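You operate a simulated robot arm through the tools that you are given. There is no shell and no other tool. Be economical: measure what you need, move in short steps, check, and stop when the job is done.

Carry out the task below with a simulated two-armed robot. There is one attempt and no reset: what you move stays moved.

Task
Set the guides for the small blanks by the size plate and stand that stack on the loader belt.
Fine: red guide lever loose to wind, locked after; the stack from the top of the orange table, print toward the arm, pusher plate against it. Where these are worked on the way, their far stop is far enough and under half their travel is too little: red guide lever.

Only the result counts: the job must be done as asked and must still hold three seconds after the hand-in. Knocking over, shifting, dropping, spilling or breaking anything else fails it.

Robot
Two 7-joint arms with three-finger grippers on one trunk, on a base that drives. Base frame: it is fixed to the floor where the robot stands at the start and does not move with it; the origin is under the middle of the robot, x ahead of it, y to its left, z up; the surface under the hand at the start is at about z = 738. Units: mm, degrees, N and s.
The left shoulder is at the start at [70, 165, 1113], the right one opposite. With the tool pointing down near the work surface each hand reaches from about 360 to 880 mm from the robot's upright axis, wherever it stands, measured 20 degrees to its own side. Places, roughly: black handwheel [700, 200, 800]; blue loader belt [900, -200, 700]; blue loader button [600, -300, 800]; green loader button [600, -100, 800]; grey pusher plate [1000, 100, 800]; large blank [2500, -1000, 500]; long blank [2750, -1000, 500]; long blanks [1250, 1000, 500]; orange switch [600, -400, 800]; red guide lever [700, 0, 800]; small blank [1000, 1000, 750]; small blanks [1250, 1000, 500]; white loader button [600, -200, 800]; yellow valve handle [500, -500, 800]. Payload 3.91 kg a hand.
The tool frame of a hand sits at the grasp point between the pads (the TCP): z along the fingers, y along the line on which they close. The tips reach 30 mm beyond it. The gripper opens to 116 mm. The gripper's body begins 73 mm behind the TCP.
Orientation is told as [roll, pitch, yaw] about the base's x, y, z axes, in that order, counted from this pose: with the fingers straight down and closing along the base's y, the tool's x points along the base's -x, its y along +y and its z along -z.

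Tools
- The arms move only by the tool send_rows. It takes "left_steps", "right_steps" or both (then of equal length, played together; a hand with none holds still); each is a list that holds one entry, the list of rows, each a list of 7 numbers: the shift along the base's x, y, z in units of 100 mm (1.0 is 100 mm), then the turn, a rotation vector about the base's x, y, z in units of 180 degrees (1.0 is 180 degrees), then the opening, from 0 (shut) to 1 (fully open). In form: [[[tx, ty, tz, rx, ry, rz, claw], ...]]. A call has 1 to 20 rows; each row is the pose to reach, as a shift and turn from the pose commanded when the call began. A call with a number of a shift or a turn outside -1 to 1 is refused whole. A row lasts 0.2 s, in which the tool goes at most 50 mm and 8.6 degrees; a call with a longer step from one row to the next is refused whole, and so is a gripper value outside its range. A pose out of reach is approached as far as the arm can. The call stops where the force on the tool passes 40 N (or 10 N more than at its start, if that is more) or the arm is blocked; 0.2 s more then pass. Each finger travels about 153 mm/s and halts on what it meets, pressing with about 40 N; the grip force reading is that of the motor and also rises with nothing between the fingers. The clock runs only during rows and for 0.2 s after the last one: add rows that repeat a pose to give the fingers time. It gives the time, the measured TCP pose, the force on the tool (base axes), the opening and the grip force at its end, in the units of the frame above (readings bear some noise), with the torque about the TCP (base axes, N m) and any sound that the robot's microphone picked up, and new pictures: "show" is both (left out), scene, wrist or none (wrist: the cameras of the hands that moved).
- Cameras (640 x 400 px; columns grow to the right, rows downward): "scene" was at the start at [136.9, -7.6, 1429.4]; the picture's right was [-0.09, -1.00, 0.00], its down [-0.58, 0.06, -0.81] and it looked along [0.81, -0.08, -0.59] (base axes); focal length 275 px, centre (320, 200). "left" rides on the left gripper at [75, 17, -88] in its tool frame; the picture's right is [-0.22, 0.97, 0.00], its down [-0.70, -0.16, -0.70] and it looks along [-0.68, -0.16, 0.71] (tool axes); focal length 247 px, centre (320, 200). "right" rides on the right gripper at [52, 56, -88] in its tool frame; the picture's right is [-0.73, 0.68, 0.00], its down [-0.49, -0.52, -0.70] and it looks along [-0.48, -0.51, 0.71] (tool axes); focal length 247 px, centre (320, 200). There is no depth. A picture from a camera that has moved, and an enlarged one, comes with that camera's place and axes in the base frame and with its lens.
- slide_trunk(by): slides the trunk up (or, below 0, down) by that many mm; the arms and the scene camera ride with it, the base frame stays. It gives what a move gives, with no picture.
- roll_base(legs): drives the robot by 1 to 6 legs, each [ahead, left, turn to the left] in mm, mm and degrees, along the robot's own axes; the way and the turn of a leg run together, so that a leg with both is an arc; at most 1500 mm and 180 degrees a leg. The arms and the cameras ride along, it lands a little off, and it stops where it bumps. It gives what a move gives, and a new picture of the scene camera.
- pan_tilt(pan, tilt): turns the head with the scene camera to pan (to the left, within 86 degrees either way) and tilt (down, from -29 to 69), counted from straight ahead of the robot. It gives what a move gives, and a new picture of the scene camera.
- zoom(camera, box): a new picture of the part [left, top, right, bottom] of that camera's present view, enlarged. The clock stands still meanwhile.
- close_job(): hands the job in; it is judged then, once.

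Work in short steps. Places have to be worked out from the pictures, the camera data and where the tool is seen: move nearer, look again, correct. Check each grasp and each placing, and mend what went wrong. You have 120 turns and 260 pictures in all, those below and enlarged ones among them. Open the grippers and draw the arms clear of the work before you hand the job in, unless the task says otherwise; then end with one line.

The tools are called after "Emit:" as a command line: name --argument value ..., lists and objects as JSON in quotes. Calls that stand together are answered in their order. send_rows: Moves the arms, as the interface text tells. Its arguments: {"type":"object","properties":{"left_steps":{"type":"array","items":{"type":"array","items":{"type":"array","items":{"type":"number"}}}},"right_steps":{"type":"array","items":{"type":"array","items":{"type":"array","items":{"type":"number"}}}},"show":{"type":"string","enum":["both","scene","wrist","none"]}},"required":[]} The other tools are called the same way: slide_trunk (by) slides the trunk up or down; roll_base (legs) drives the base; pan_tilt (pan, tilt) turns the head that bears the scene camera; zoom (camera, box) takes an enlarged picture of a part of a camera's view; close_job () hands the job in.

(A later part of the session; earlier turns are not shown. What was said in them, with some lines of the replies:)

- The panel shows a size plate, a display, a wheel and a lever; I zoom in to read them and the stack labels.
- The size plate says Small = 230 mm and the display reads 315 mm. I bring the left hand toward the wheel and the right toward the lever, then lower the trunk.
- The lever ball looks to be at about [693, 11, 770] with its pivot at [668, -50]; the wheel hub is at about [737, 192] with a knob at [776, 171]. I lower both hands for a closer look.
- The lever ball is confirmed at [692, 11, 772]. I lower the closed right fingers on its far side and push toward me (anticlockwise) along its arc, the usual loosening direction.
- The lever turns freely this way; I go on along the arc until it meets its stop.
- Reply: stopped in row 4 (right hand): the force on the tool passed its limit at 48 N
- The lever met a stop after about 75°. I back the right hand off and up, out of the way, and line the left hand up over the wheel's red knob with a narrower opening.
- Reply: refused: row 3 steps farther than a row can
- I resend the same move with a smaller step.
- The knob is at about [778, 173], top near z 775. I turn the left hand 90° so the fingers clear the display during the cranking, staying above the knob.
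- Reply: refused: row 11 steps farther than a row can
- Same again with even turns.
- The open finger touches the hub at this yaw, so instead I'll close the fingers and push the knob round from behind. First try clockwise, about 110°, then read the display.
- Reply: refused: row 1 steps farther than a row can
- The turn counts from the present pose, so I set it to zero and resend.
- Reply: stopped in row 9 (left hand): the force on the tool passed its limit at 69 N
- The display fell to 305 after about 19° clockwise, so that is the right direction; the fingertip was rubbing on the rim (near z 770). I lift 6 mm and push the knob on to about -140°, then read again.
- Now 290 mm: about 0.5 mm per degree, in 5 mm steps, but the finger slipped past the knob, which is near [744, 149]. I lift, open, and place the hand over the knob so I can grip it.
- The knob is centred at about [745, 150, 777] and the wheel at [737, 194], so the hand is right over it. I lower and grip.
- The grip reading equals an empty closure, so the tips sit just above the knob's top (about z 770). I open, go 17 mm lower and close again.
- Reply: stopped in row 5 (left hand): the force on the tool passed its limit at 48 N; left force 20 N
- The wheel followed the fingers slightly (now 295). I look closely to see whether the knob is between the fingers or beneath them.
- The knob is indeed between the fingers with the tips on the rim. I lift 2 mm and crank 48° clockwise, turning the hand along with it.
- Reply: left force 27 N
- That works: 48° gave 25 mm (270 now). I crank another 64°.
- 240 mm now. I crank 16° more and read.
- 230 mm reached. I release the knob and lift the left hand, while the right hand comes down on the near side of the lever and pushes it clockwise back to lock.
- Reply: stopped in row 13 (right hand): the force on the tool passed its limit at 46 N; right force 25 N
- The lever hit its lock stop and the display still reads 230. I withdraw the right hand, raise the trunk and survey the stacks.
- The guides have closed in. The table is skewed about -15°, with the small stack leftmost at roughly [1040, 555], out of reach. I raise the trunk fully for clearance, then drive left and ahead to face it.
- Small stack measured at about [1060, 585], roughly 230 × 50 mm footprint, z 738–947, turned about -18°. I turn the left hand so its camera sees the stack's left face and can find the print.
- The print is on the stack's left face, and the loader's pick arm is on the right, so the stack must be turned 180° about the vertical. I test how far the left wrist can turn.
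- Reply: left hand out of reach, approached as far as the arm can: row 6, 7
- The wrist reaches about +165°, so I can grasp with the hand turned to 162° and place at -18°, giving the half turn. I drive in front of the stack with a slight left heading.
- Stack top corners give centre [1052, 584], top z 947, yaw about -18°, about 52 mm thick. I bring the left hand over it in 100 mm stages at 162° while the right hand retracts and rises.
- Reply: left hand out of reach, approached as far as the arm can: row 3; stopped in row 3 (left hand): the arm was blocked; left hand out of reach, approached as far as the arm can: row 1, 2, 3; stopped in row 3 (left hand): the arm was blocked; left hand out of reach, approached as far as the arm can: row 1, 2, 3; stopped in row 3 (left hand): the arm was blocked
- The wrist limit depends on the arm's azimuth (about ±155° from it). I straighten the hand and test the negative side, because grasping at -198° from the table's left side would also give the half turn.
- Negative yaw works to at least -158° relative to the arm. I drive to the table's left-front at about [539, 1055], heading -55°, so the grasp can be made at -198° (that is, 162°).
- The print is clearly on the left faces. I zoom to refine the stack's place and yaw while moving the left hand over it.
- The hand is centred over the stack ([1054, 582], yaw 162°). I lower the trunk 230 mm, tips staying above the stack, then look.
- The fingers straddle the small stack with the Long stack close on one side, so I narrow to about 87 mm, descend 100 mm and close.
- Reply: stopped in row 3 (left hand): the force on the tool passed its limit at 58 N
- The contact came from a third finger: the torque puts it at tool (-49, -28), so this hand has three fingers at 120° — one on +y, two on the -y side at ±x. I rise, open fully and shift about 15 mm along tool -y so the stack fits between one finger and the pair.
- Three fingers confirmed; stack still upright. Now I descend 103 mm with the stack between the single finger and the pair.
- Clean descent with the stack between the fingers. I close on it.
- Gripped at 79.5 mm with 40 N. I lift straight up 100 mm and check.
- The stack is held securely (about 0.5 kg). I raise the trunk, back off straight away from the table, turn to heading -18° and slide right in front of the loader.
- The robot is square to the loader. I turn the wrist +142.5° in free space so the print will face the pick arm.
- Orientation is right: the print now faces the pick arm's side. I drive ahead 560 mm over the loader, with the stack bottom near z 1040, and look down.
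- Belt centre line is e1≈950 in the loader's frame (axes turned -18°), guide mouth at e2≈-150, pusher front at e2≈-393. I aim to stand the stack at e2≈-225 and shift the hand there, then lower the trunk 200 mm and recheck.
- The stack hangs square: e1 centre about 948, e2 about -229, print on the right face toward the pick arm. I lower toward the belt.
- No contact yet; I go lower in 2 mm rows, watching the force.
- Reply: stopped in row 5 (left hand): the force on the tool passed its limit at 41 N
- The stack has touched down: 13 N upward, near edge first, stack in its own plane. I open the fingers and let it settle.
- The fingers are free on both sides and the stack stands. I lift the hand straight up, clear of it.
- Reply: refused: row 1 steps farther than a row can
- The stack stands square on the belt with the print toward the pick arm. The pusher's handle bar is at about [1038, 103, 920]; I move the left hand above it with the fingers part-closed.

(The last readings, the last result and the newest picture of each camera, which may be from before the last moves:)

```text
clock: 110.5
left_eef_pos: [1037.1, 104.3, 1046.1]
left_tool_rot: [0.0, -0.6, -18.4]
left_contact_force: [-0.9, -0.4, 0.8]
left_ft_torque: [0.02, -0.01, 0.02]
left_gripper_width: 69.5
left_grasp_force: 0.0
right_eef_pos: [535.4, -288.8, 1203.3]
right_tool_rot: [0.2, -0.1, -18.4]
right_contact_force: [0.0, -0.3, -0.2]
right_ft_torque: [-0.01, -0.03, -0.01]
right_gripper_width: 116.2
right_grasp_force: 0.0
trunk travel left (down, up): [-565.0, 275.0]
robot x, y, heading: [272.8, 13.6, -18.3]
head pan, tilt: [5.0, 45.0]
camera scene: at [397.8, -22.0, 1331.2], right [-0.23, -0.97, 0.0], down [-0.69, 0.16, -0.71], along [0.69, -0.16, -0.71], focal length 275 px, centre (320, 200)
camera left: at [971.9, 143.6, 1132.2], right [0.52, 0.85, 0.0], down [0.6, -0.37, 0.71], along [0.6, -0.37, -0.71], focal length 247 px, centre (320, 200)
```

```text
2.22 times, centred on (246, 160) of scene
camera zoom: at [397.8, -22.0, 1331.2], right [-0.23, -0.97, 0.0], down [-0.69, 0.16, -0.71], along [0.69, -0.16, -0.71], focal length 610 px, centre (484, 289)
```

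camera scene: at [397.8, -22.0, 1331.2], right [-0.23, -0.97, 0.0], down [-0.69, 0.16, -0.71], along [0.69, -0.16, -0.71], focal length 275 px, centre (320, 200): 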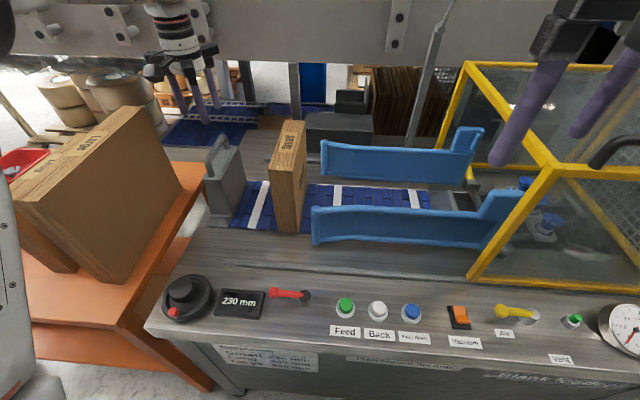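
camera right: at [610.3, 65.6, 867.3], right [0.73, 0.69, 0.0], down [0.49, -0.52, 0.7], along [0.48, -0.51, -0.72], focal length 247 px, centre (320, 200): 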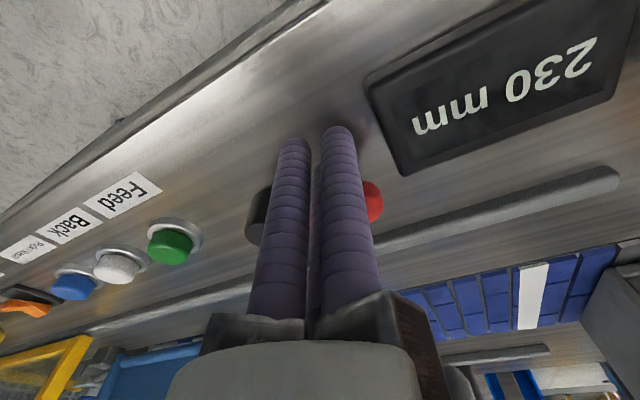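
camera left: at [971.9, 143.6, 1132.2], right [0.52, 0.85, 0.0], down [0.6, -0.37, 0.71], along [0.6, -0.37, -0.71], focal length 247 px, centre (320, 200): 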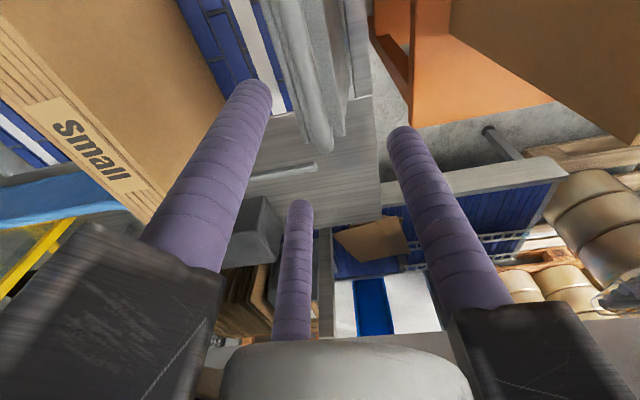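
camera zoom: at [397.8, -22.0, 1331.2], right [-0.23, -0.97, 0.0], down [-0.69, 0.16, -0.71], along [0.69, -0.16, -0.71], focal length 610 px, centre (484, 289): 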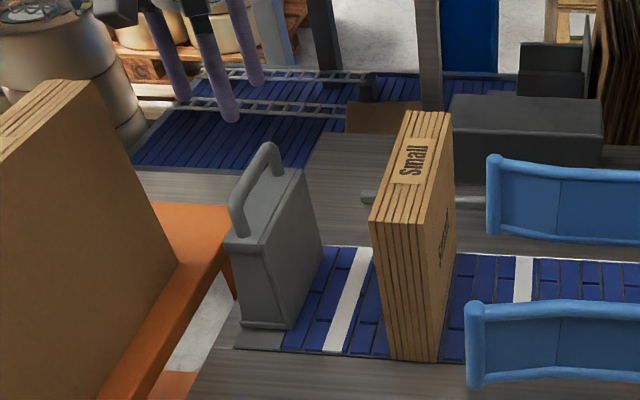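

Both views agree on the handle bar at e2≈-410, e1≈940, z≈935. I correct the hand by about 12 mm and go down around it.

Emit:
send_rows --left_steps '[[[-0.13, -0.084, 0, 0, 0.003, 0, 0.6], [-0.13, -0.084, -0.4, 0, 0.003, 0, 0.6], [-0.13, -0.084, -0.8, 0, 0.003, 0, 0.6], [-0.13, -0.084, -0.8, 0, 0.003, 0, 0.6]]]'

Emit:
zoom --camera "scene" --box '[160, 80, 320, 220]'

```text
clock: 111.5
left_eef_pos: [1026.6, 96.7, 963.2]
left_tool_rot: [-0.1, 0.1, -18.4]
left_contact_force: [-0.3, 0.5, 1.1]
left_ft_torque: [0.02, -0.02, -0.01]
left_gripper_width: 69.7
left_grasp_force: 0.1
right_eef_pos: [535.7, -288.7, 1203.8]
right_tool_rot: [0.3, -0.1, -18.4]
right_contact_force: [-0.6, -0.8, 0.5]
right_ft_torque: [0.02, -0.03, 0.02]
right_gripper_width: 116.0
right_grasp_force: 0.1
trunk travel left (down, up): [-565.0, 275.0]
robot x, y, heading: [269.5, 13.5, -18.4]
head pan, tilt: [5.0, 45.0]
camera scene: at [398.3, -21.8, 1331.2], right [-0.23, -0.97, 0.0], down [-0.69, 0.16, -0.71], along [0.69, -0.16, -0.71], focal length 275 px, centre (320, 200)
camera left: at [960.3, 135.5, 1050.2], right [0.52, 0.85, 0.0], down [0.61, -0.37, 0.7], along [0.6, -0.37, -0.71], focal length 247 px, centre (320, 200)
```

scene: 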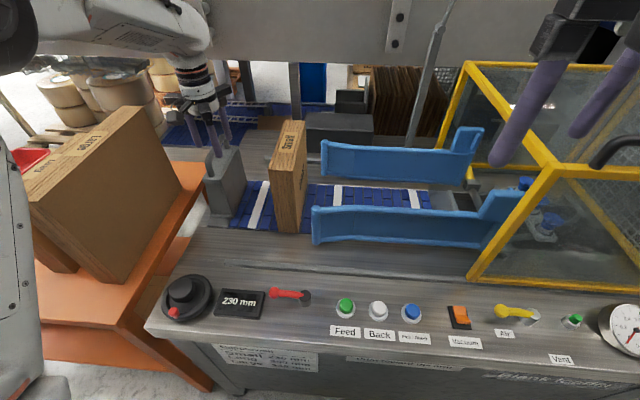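
left: 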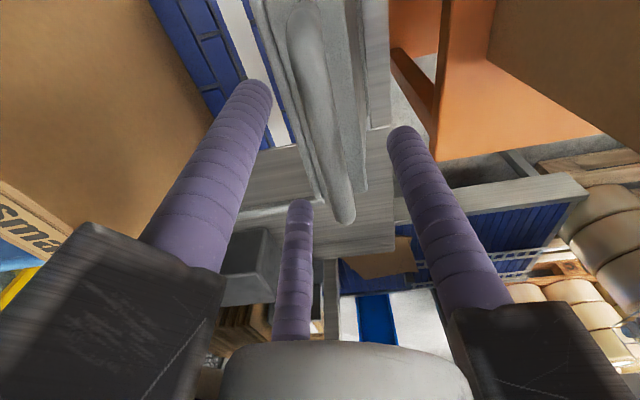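

```text
2.86 times, centred on (240, 150) of scene
camera zoom: at [398.3, -21.8, 1331.2], right [-0.23, -0.97, 0.0], down [-0.69, 0.16, -0.71], along [0.69, -0.16, -0.71], focal length 785 px, centre (549, 343)
```

zoom: 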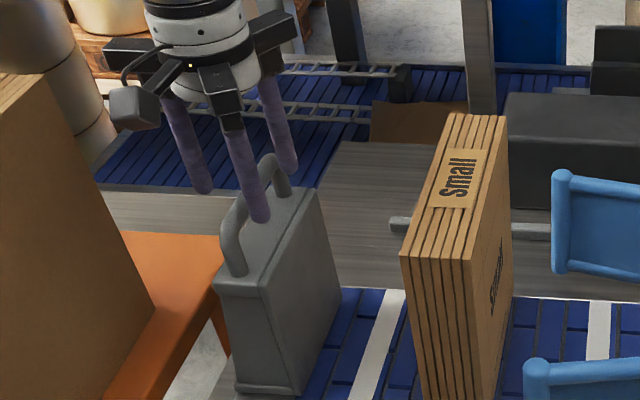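

The fingers straddle the handle bar. I go down 35 mm more and close on it.

Emit:
send_rows --left_steps '[[[0, 0, -0.2, 0, 0, 0, 0.6], [0, 0, -0.35, 0, 0, 0, 0.6], [0, 0, -0.35, 0, 0, 0, 0.3], [0, 0, -0.35, 0, 0, 0, 0.05], [0, 0, -0.35, 0, 0, 0, 0.05]]]'

Emit:
zoom --camera "scene" --box '[160, 80, 320, 220]'

```text
clock: 112.7
left_eef_pos: [1024.7, 94.2, 929.0]
left_tool_rot: [-0.1, 0.2, -18.3]
left_contact_force: [-0.2, -0.5, -2.6]
left_ft_torque: [-0.05, -0.23, -0.02]
left_gripper_width: 26.3
left_grasp_force: 44.3
right_eef_pos: [537.8, -287.9, 1204.0]
right_tool_rot: [0.4, 0.0, -18.4]
right_contact_force: [0.3, -0.4, -0.3]
right_ft_torque: [-0.02, 0.03, 0.01]
right_gripper_width: 116.0
right_grasp_force: 0.0
trunk travel left (down, up): [-565.0, 275.0]
robot x, y, heading: [272.4, 13.2, -18.5]
head pan, tilt: [5.0, 45.0]
camera scene: at [399.4, -21.7, 1331.0], right [-0.23, -0.97, 0.0], down [-0.69, 0.16, -0.71], along [0.69, -0.16, -0.71], focal length 275 px, centre (320, 200)
camera left: at [960.3, 134.6, 1014.9], right [0.52, 0.85, 0.0], down [0.61, -0.37, 0.7], along [0.6, -0.37, -0.71], focal length 247 px, centre (320, 200)
```

scene: 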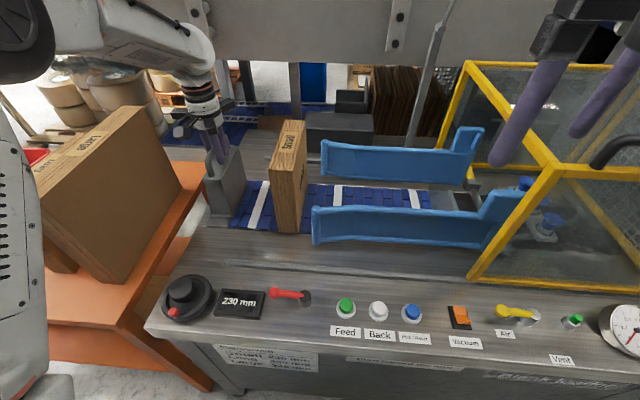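
left: 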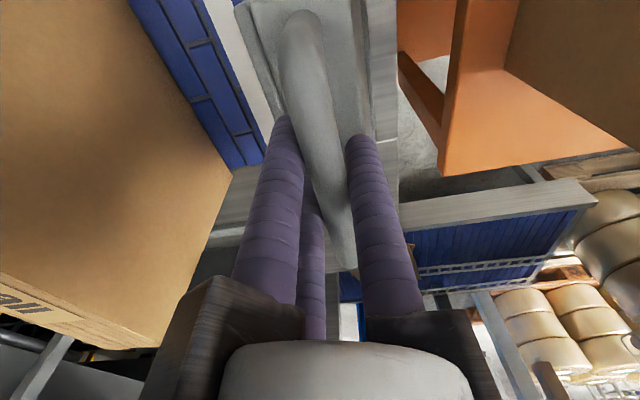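

```text
2.86 times, centred on (240, 150) of scene
camera zoom: at [399.4, -21.7, 1331.0], right [-0.23, -0.97, 0.0], down [-0.69, 0.16, -0.71], along [0.69, -0.16, -0.71], focal length 785 px, centre (549, 343)
```

zoom: 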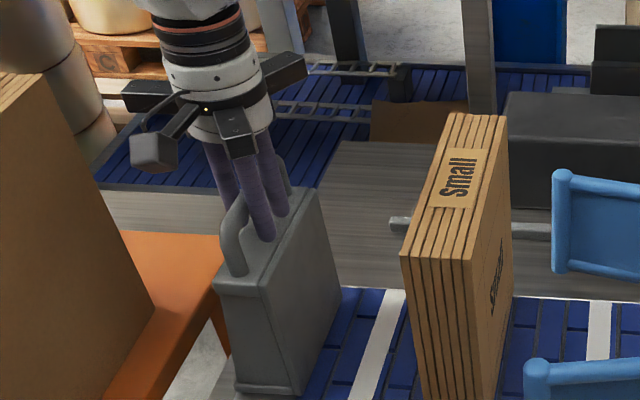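

The handle is gripped (26 mm). I slide the pusher 60 mm along the belt as a test.

Emit:
send_rows --left_steps '[[[-0.03, -0.095, 0, 0, 0, 0, 0], [-0.062, -0.19, 0, 0, 0, 0, 0], [-0.093, -0.285, 0, 0, 0, 0, 0], [-0.124, -0.38, 0, 0, 0, 0, 0], [-0.155, -0.475, 0, 0, 0, 0, 0], [-0.185, -0.571, 0, 0, 0, 0, 0]]]'

Emit:
zoom --camera "scene" --box '[180, 110, 340, 250]'

```text
clock: 114.1
left_eef_pos: [1005.7, 36.1, 929.2]
left_tool_rot: [-0.1, 0.0, -18.4]
left_contact_force: [-9.0, 3.2, -9.0]
left_ft_torque: [-0.05, -0.39, 0.13]
left_gripper_width: 25.8
left_grasp_force: 45.0
right_eef_pos: [536.7, -288.6, 1203.9]
right_tool_rot: [0.3, 0.0, -18.3]
right_contact_force: [-0.2, 0.1, 0.0]
right_ft_torque: [0.01, -0.01, 0.02]
right_gripper_width: 116.1
right_grasp_force: 0.0
trunk travel left (down, up): [-565.0, 275.0]
robot x, y, heading: [271.7, 10.4, -18.3]
head pan, tilt: [5.0, 45.0]
camera scene: at [398.7, -21.7, 1331.0], right [-0.23, -0.97, 0.0], down [-0.69, 0.16, -0.71], along [0.69, -0.16, -0.71], focal length 275 px, centre (320, 200)
camera left: at [941.0, 76.2, 1015.0], right [0.52, 0.85, 0.0], down [0.61, -0.37, 0.7], along [0.6, -0.37, -0.72], focal length 247 px, centre (320, 200)
```

scene: 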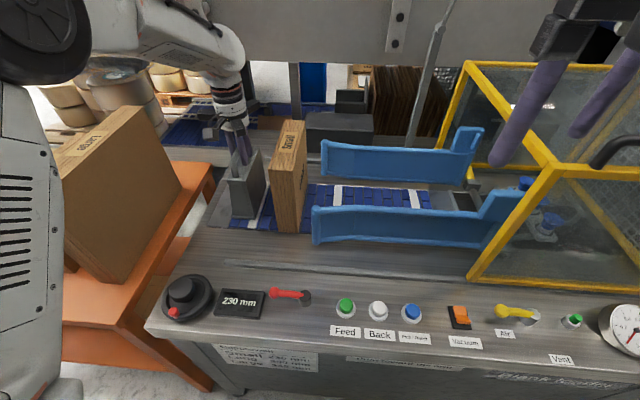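
left: 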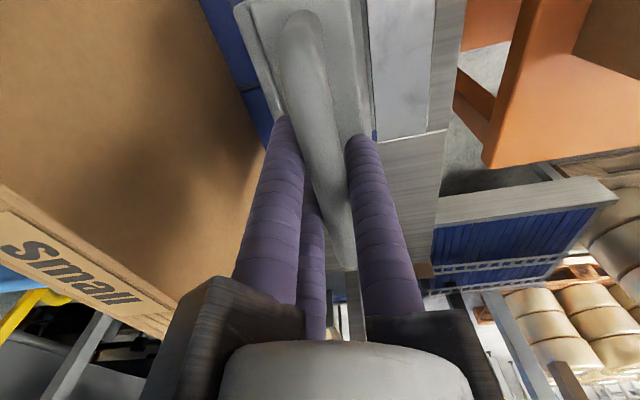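

```text
2.86 times, centred on (260, 180) of scene
camera zoom: at [398.7, -21.7, 1331.0], right [-0.23, -0.97, 0.0], down [-0.69, 0.16, -0.71], along [0.69, -0.16, -0.71], focal length 785 px, centre (491, 257)
```

zoom: 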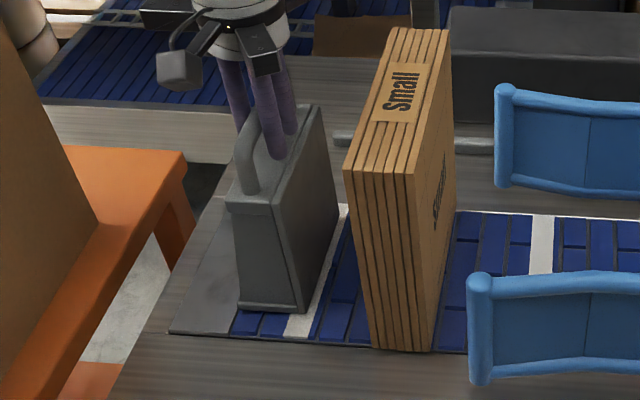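

The pusher slides freely. I move it another 60 mm, correcting a slight sideways load, toward the stack about 75 mm away.

Emit:
send_rows --left_steps '[[[-0.038, -0.095, 0, 0, 0, 0, 0], [-0.07, -0.19, 0, 0, 0, 0, 0], [-0.103, -0.285, 0, 0, 0, 0, 0], [-0.136, -0.38, 0, 0, 0, 0, 0], [-0.168, -0.475, 0, 0, 0, 0, 0], [-0.2, -0.571, 0, 0, 0, 0, 0]]]' --show "none"

Emit:
zoom --camera "scene" --box '[200, 110, 360, 250]'

```text
clock: 115.5
left_eef_pos: [986.8, -21.2, 927.8]
left_tool_rot: [-0.2, -0.1, -18.3]
left_contact_force: [-5.4, 2.1, -4.1]
left_ft_torque: [-0.09, -0.33, -0.02]
left_gripper_width: 26.3
left_grasp_force: 45.2
right_eef_pos: [536.4, -288.2, 1203.9]
right_tool_rot: [0.3, -0.1, -18.4]
right_contact_force: [0.1, 0.2, -0.9]
right_ft_torque: [0.01, -0.02, 0.0]
right_gripper_width: 116.0
right_grasp_force: 0.0
trunk travel left (down, up): [-565.0, 275.0]
robot x, y, heading: [273.4, 13.3, -18.5]
head pan, tilt: [5.0, 45.0]
```

```text
2.86 times, centred on (280, 180) of scene
camera zoom: at [398.7, -21.9, 1331.1], right [-0.23, -0.97, 0.0], down [-0.69, 0.16, -0.71], along [0.69, -0.16, -0.71], focal length 785 px, centre (434, 257)
```

zoom: 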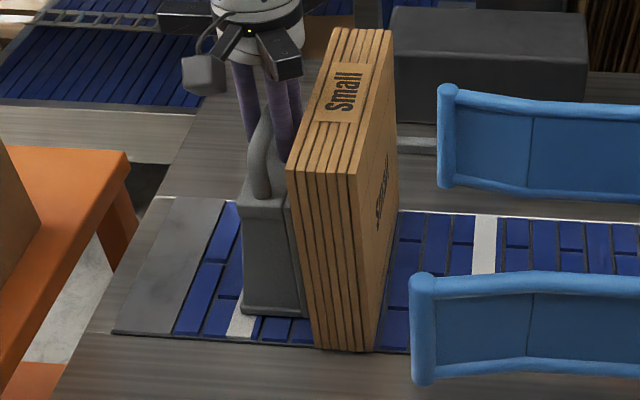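

Gap is now around 15 mm. I advance 24 mm in small rows to bring the plate against the stack.

Emit:
send_rows --left_steps '[[[-0.014, -0.038, 0, 0, 0, 0, 0], [-0.028, -0.076, 0, 0, 0, 0, 0], [-0.041, -0.114, 0, 0, 0, 0, 0], [-0.055, -0.152, 0, 0, 0, 0, 0], [-0.068, -0.19, 0, 0, 0, 0, 0], [-0.082, -0.228, 0, 0, 0, 0, 0]]]' --show "wrist"

Emit:
zoom --camera "scene" --box '[200, 110, 360, 250]'

```text
clock: 116.9
left_eef_pos: [979.9, -42.5, 927.3]
left_tool_rot: [-0.2, 0.0, -18.3]
left_contact_force: [0.0, 3.9, -1.5]
left_ft_torque: [0.13, 0.53, -0.02]
left_gripper_width: 26.2
left_grasp_force: 44.9
right_eef_pos: [537.1, -288.9, 1203.6]
right_tool_rot: [0.2, 0.0, -18.4]
right_contact_force: [0.2, 0.3, 0.7]
right_ft_torque: [0.02, 0.01, 0.0]
right_gripper_width: 115.9
right_grasp_force: 0.0
trunk travel left (down, up): [-565.0, 275.0]
robot x, y, heading: [275.1, 9.3, -18.8]
head pan, tilt: [5.0, 45.0]
camera left: at [914.6, -3.2, 1014.9], right [0.52, 0.85, 0.0], down [0.61, -0.37, 0.7], along [0.6, -0.37, -0.71], focal length 247 px, centre (320, 200)
```

left: 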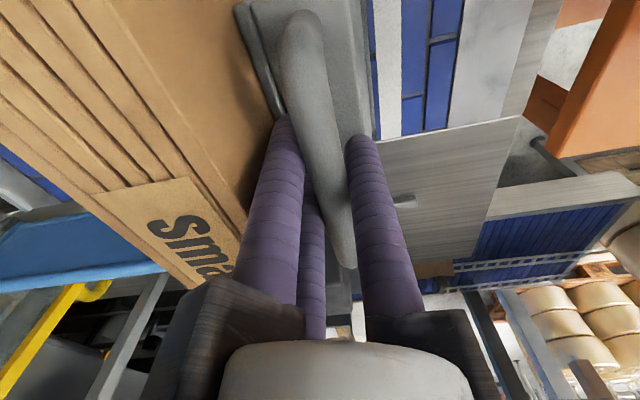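

```text
2.86 times, centred on (280, 180) of scene
camera zoom: at [399.4, -21.6, 1331.2], right [-0.23, -0.97, 0.0], down [-0.69, 0.16, -0.71], along [0.69, -0.16, -0.71], focal length 785 px, centre (434, 257)
```

zoom: 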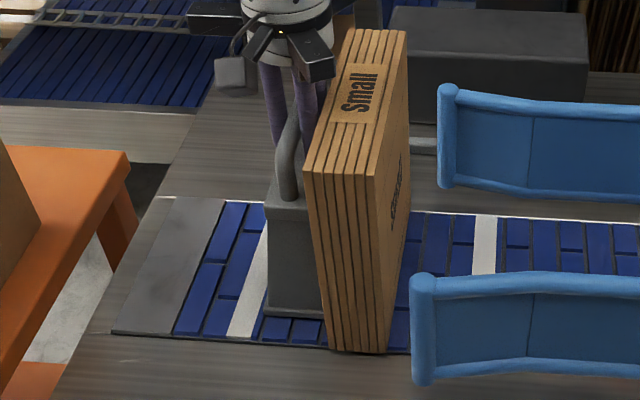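

Contact: the stack moved a little with the plate and stays upright. I push on gently 60 mm so that it enters the guide mouth.

Emit:
send_rows --left_steps '[[[-0.016, -0.047, 0, 0, 0, 0, 0], [-0.032, -0.094, 0, 0, 0, 0, 0], [-0.048, -0.141, 0, 0, 0, 0, 0], [-0.064, -0.188, 0, 0, 0, 0, 0], [-0.08, -0.235, 0, 0, 0, 0, 0], [-0.096, -0.282, 0, 0, 0, 0, 0], [-0.112, -0.329, 0, 0, 0, 0, 0], [-0.128, -0.376, 0, 0, 0, 0, 0], [-0.144, -0.423, 0, 0, 0, 0, 0], [-0.16, -0.47, 0, 0, 0, 0, 0], [-0.176, -0.517, 0, 0, 0, 0, 0], [-0.192, -0.564, 0, 0, 0, 0, 0]]]' --show "scene"

Emit:
zoom --camera "scene" --box '[220, 110, 380, 250]'

```text
clock: 119.5
left_eef_pos: [960.4, -99.1, 927.0]
left_tool_rot: [-0.2, 0.0, -18.2]
left_contact_force: [7.1, -0.3, 4.3]
left_ft_torque: [0.07, 0.12, -0.03]
left_gripper_width: 26.0
left_grasp_force: 45.2
right_eef_pos: [537.0, -288.2, 1203.2]
right_tool_rot: [0.2, 0.1, -18.4]
right_contact_force: [0.8, -0.3, -0.5]
right_ft_torque: [-0.01, 0.01, 0.03]
right_gripper_width: 116.1
right_grasp_force: 0.1
trunk travel left (down, up): [-565.0, 275.0]
robot x, y, heading: [276.3, 10.1, -18.7]
head pan, tilt: [5.0, 45.0]
camera scene: at [399.7, -21.9, 1331.1], right [-0.23, -0.97, 0.0], down [-0.69, 0.16, -0.71], along [0.69, -0.16, -0.71], focal length 275 px, centre (320, 200)
```

scene: 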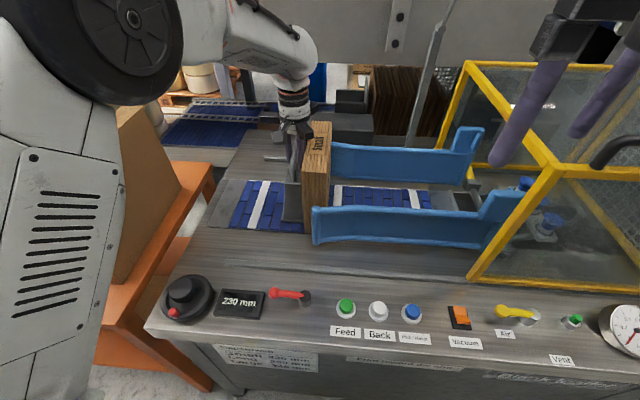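

```text
2.86 times, centred on (300, 180) of scene
camera zoom: at [399.7, -21.9, 1331.1], right [-0.23, -0.97, 0.0], down [-0.69, 0.16, -0.71], along [0.69, -0.16, -0.71], focal length 785 px, centre (377, 257)
```

zoom: 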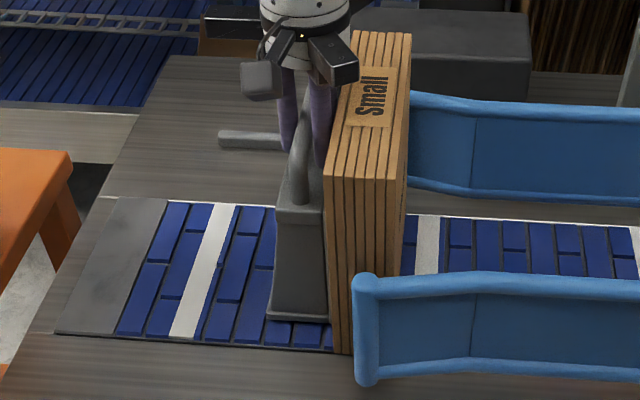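

It enters the mouth cleanly, still upright. Another 60 mm.

Emit:
send_rows --left_steps '[[[-0.008, -0.047, 0, 0, 0, 0, 0], [-0.02, -0.094, 0, 0, 0, 0, 0], [-0.034, -0.141, 0, 0, 0, 0, 0], [-0.05, -0.188, 0, 0, 0, 0, 0], [-0.065, -0.235, 0, 0, 0, 0, 0], [-0.08, -0.282, 0, 0, 0, 0, 0], [-0.096, -0.329, 0, 0, 0, 0, 0], [-0.112, -0.376, 0, 0, 0, 0, 0], [-0.127, -0.423, 0, 0, 0, 0, 0], [-0.143, -0.47, 0, 0, 0, 0, 0], [-0.158, -0.517, 0, 0, 0, 0, 0], [-0.174, -0.564, 0, 0, 0, 0, 0]]]' --show "none"

Emit:
zoom --camera "scene" --box '[220, 100, 400, 260]'

```text
clock: 122.1
left_eef_pos: [941.3, -155.3, 928.2]
left_tool_rot: [-0.2, 0.1, -18.4]
left_contact_force: [-7.6, 4.7, -6.6]
left_ft_torque: [0.28, 0.92, 0.13]
left_gripper_width: 26.1
left_grasp_force: 44.8
right_eef_pos: [537.8, -288.2, 1204.4]
right_tool_rot: [0.2, 0.0, -18.5]
right_contact_force: [-0.5, 0.4, -0.3]
right_ft_torque: [-0.03, -0.01, -0.02]
right_gripper_width: 115.9
right_grasp_force: 0.2
trunk travel left (down, up): [-565.0, 275.0]
robot x, y, heading: [276.3, 10.0, -18.5]
head pan, tilt: [5.0, 45.0]
```

```text
2.50 times, centred on (310, 180) of scene
camera zoom: at [398.9, -21.5, 1331.1], right [-0.23, -0.97, 0.0], down [-0.69, 0.16, -0.71], along [0.69, -0.16, -0.71], focal length 687 px, centre (345, 250)
```

zoom: 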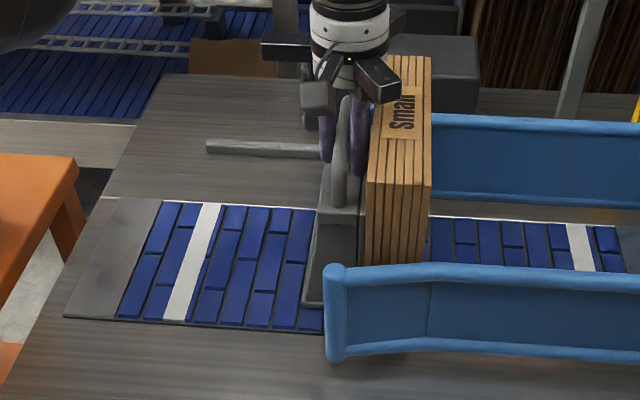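

The stack is inside the flared mouth. I push 45 mm more into the straight part.

Emit:
send_rows --left_steps '[[[-0.018, -0.047, 0, 0, 0, 0, 0], [-0.036, -0.094, 0, 0, 0, 0, 0], [-0.053, -0.141, 0, 0, 0, 0, 0], [-0.07, -0.188, 0, 0, 0, 0, 0], [-0.085, -0.235, 0, 0, 0, 0, 0], [-0.1, -0.282, 0, 0, 0, 0, 0], [-0.116, -0.329, 0, 0, 0, 0, 0], [-0.131, -0.376, 0, 0, 0, 0, 0], [-0.146, -0.423, 0, 0, 0, 0, 0]]]' --show "wrist"

Emit:
zoom --camera "scene" --box '[240, 100, 420, 260]'

```text
clock: 124.1
left_eef_pos: [928.0, -197.9, 929.5]
left_tool_rot: [-0.1, 0.1, -18.3]
left_contact_force: [-0.7, 2.1, -11.4]
left_ft_torque: [-0.47, -1.28, 0.02]
left_gripper_width: 26.0
left_grasp_force: 45.2
right_eef_pos: [537.6, -287.8, 1203.7]
right_tool_rot: [0.3, 0.0, -18.4]
right_contact_force: [-0.2, -0.6, 0.7]
right_ft_torque: [0.0, 0.0, -0.03]
right_gripper_width: 116.0
right_grasp_force: 0.0
trunk travel left (down, up): [-565.0, 275.0]
robot x, y, heading: [272.6, 12.3, -18.2]
head pan, tilt: [5.0, 45.0]
camera left: at [863.3, -158.0, 1015.1], right [0.52, 0.85, 0.0], down [0.61, -0.37, 0.7], along [0.6, -0.36, -0.71], focal length 247 px, centre (320, 200)
```

left: 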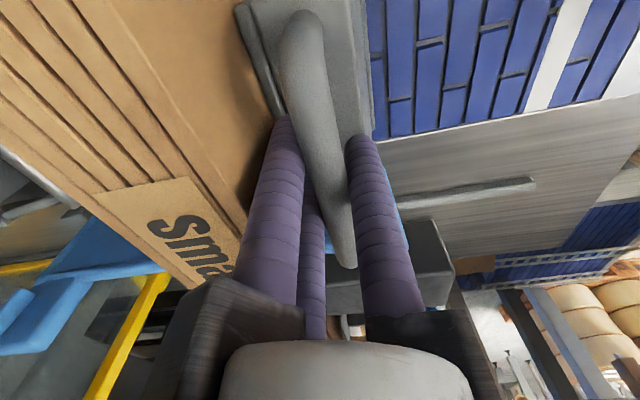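

```text
2.50 times, centred on (330, 180) of scene
camera zoom: at [400.2, -22.1, 1330.9], right [-0.23, -0.97, 0.0], down [-0.69, 0.16, -0.71], along [0.69, -0.16, -0.71], focal length 687 px, centre (295, 250)
```

zoom: 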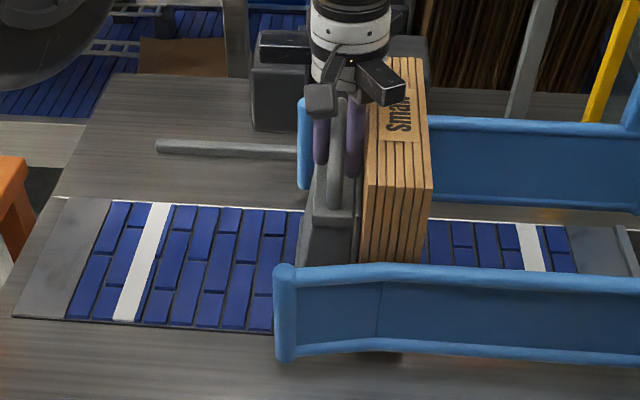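

The plate is flush against the stack in the guides. I open the hand gently, just enough to clear, and lift straight up.

Emit:
send_rows --left_steps '[[[-0.003, -0.01, 0, 0, 0, 0, 0.25], [-0.003, -0.01, 0, 0, 0, 0, 0.35], [-0.003, -0.01, 0, 0, 0, 0, 0.45], [-0.003, -0.01, 0, 0, 0, 0, 0.45], [-0.003, -0.01, 0.2, 0, 0, 0, 0.45], [-0.003, -0.01, 0.4, 0, 0, 0, 0.45], [-0.003, -0.01, 0.7, 0, 0, 0, 0.45], [-0.003, -0.01, 1.0, 0, 0, 0, 0.45]]]' --show "none"

Emit:
slide_trunk --by 200

Emit:
pan_tilt --pan -5 --tilt 52

Emit:
zoom --camera "scene" --box '[200, 120, 420, 280]'

```text
clock: 125.9
left_eef_pos: [928.2, -198.4, 1028.6]
left_tool_rot: [-0.2, 0.0, -18.2]
left_contact_force: [-0.1, -0.6, 0.5]
left_ft_torque: [0.01, 0.0, -0.01]
left_gripper_width: 52.4
left_grasp_force: 0.0
right_eef_pos: [536.0, -289.1, 1203.9]
right_tool_rot: [0.4, -0.1, -18.4]
right_contact_force: [0.1, -0.2, 0.8]
right_ft_torque: [-0.02, -0.01, 0.0]
right_gripper_width: 115.9
right_grasp_force: 0.1
trunk travel left (down, up): [-565.0, 275.0]
robot x, y, heading: [273.8, 15.1, -18.3]
head pan, tilt: [5.0, 45.0]
```

```text
clock: 128.0
left_eef_pos: [928.7, -198.3, 1228.3]
left_tool_rot: [-0.2, 0.0, -18.2]
left_contact_force: [1.0, 0.5, -0.5]
left_ft_torque: [-0.01, 0.0, 0.01]
left_gripper_width: 52.3
left_grasp_force: 0.1
right_eef_pos: [536.6, -288.6, 1403.7]
right_tool_rot: [0.3, 0.0, -18.3]
right_contact_force: [0.0, 0.5, -0.1]
right_ft_torque: [-0.02, -0.01, 0.03]
right_gripper_width: 116.1
right_grasp_force: 0.1
trunk travel left (down, up): [-765.0, 75.0]
robot x, y, heading: [272.2, 15.3, -18.1]
head pan, tilt: [5.0, 45.0]
```

```text
clock: 128.8
left_eef_pos: [928.5, -198.0, 1228.2]
left_tool_rot: [-0.2, 0.0, -18.2]
left_contact_force: [-0.4, -0.4, -0.1]
left_ft_torque: [0.0, -0.01, -0.01]
left_gripper_width: 52.3
left_grasp_force: 0.1
right_eef_pos: [537.4, -288.2, 1403.6]
right_tool_rot: [0.2, -0.1, -18.5]
right_contact_force: [0.5, 0.8, -0.1]
right_ft_torque: [0.02, -0.02, 0.02]
right_gripper_width: 116.3
right_grasp_force: 0.0
trunk travel left (down, up): [-765.0, 75.0]
robot x, y, heading: [271.1, 9.5, -18.4]
head pan, tilt: [-5.0, 52.0]
camera scene: at [389.1, -32.9, 1521.5], right [-0.4, -0.92, 0.0], down [-0.72, 0.31, -0.62], along [0.57, -0.24, -0.79], focal length 275 px, centre (320, 200)
```

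scene: 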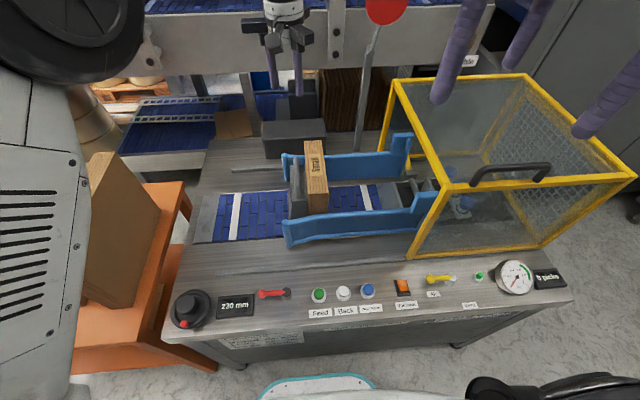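

```text
2.50 times, centred on (310, 200) of scene
camera zoom: at [389.1, -32.9, 1521.5], right [-0.4, -0.92, 0.0], down [-0.72, 0.31, -0.62], along [0.57, -0.24, -0.79], focal length 687 px, centre (345, 200)
```

zoom: 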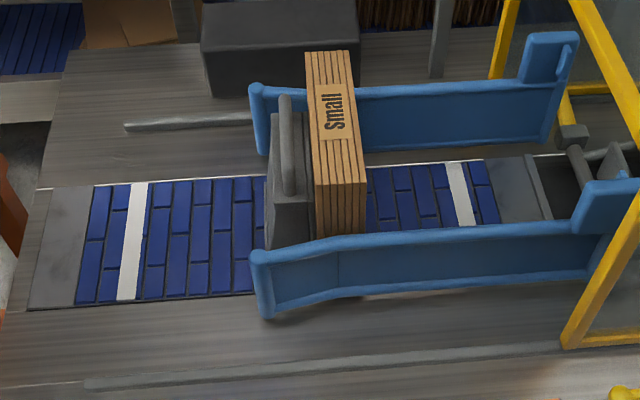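

The stack stands centred between the guides with the plate flush behind it, display 230. I open the left hand and drive back clear, then take a last look.

Emit:
send_rows --left_steps '[[[0, 0, 0.2, 0, 0, 0, 0.7], [0, 0, 0.3, 0, 0, 0, 1], [0, 0, 0.3, 0, 0, 0, 1]]]' --show "none"

Emit:
roll_base --legs '[[-350, 0, 0]]'

Emit:
zoom --camera "scene" --box '[200, 60, 440, 210]'

```text
clock: 129.6
left_eef_pos: [927.5, -198.8, 1258.4]
left_tool_rot: [-0.2, 0.0, -18.3]
left_contact_force: [0.5, 0.3, -0.2]
left_ft_torque: [-0.01, 0.03, 0.01]
left_gripper_width: 115.9
left_grasp_force: 0.1
right_eef_pos: [536.6, -288.8, 1403.0]
right_tool_rot: [0.3, 0.0, -18.4]
right_contact_force: [-0.7, 0.3, 0.1]
right_ft_torque: [0.02, 0.02, 0.0]
right_gripper_width: 116.1
right_grasp_force: 0.0
trunk travel left (down, up): [-765.0, 75.0]
robot x, y, heading: [273.9, 12.6, -18.2]
head pan, tilt: [-5.0, 52.0]
```

```text
clock: 131.8
left_eef_pos: [590.9, -85.1, 1257.2]
left_tool_rot: [-0.3, 0.1, -18.2]
left_contact_force: [-0.1, 0.7, -0.1]
left_ft_torque: [0.01, 0.05, -0.01]
left_gripper_width: 115.9
left_grasp_force: 0.0
right_eef_pos: [201.7, -176.6, 1403.5]
right_tool_rot: [0.2, 0.0, -18.2]
right_contact_force: [0.5, 0.2, -0.7]
right_ft_torque: [0.02, 0.02, 0.01]
right_gripper_width: 115.9
right_grasp_force: 0.1
trunk travel left (down, up): [-765.0, 75.0]
robot x, y, heading: [-66.2, 127.8, -18.2]
head pan, tilt: [-5.0, 52.0]
camera scene: at [52.3, 79.1, 1521.3], right [-0.39, -0.92, 0.0], down [-0.72, 0.31, -0.61], along [0.56, -0.24, -0.79], focal length 275 px, centre (320, 200)
```

scene: 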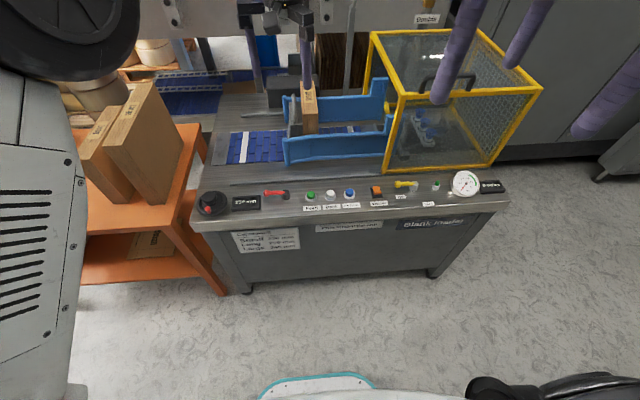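

```text
2.67 times, centred on (320, 135) of scene
camera zoom: at [52.3, 79.1, 1521.3], right [-0.39, -0.92, 0.0], down [-0.72, 0.31, -0.61], along [0.56, -0.24, -0.79], focal length 732 px, centre (320, 373)
```

zoom: 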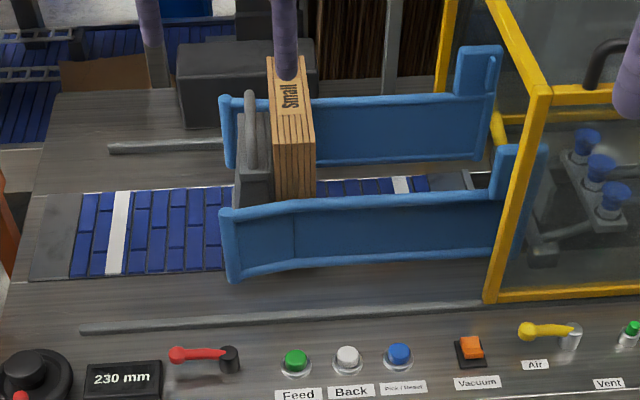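

The display reads 230 mm and the lever is back at its lock stop. The stack stands in the guides with its print toward the suction arm and the plate against it, and the hands are open and clear. I hand the job in.

Emit:
close_job

```text
The job is handed in.
```

The guides are set to 230 mm with the red lever back at its lock stop. The small stack from the orange table stands on the loader belt between them, print toward the pick arm, with the pusher plate against it. The job is handed in.
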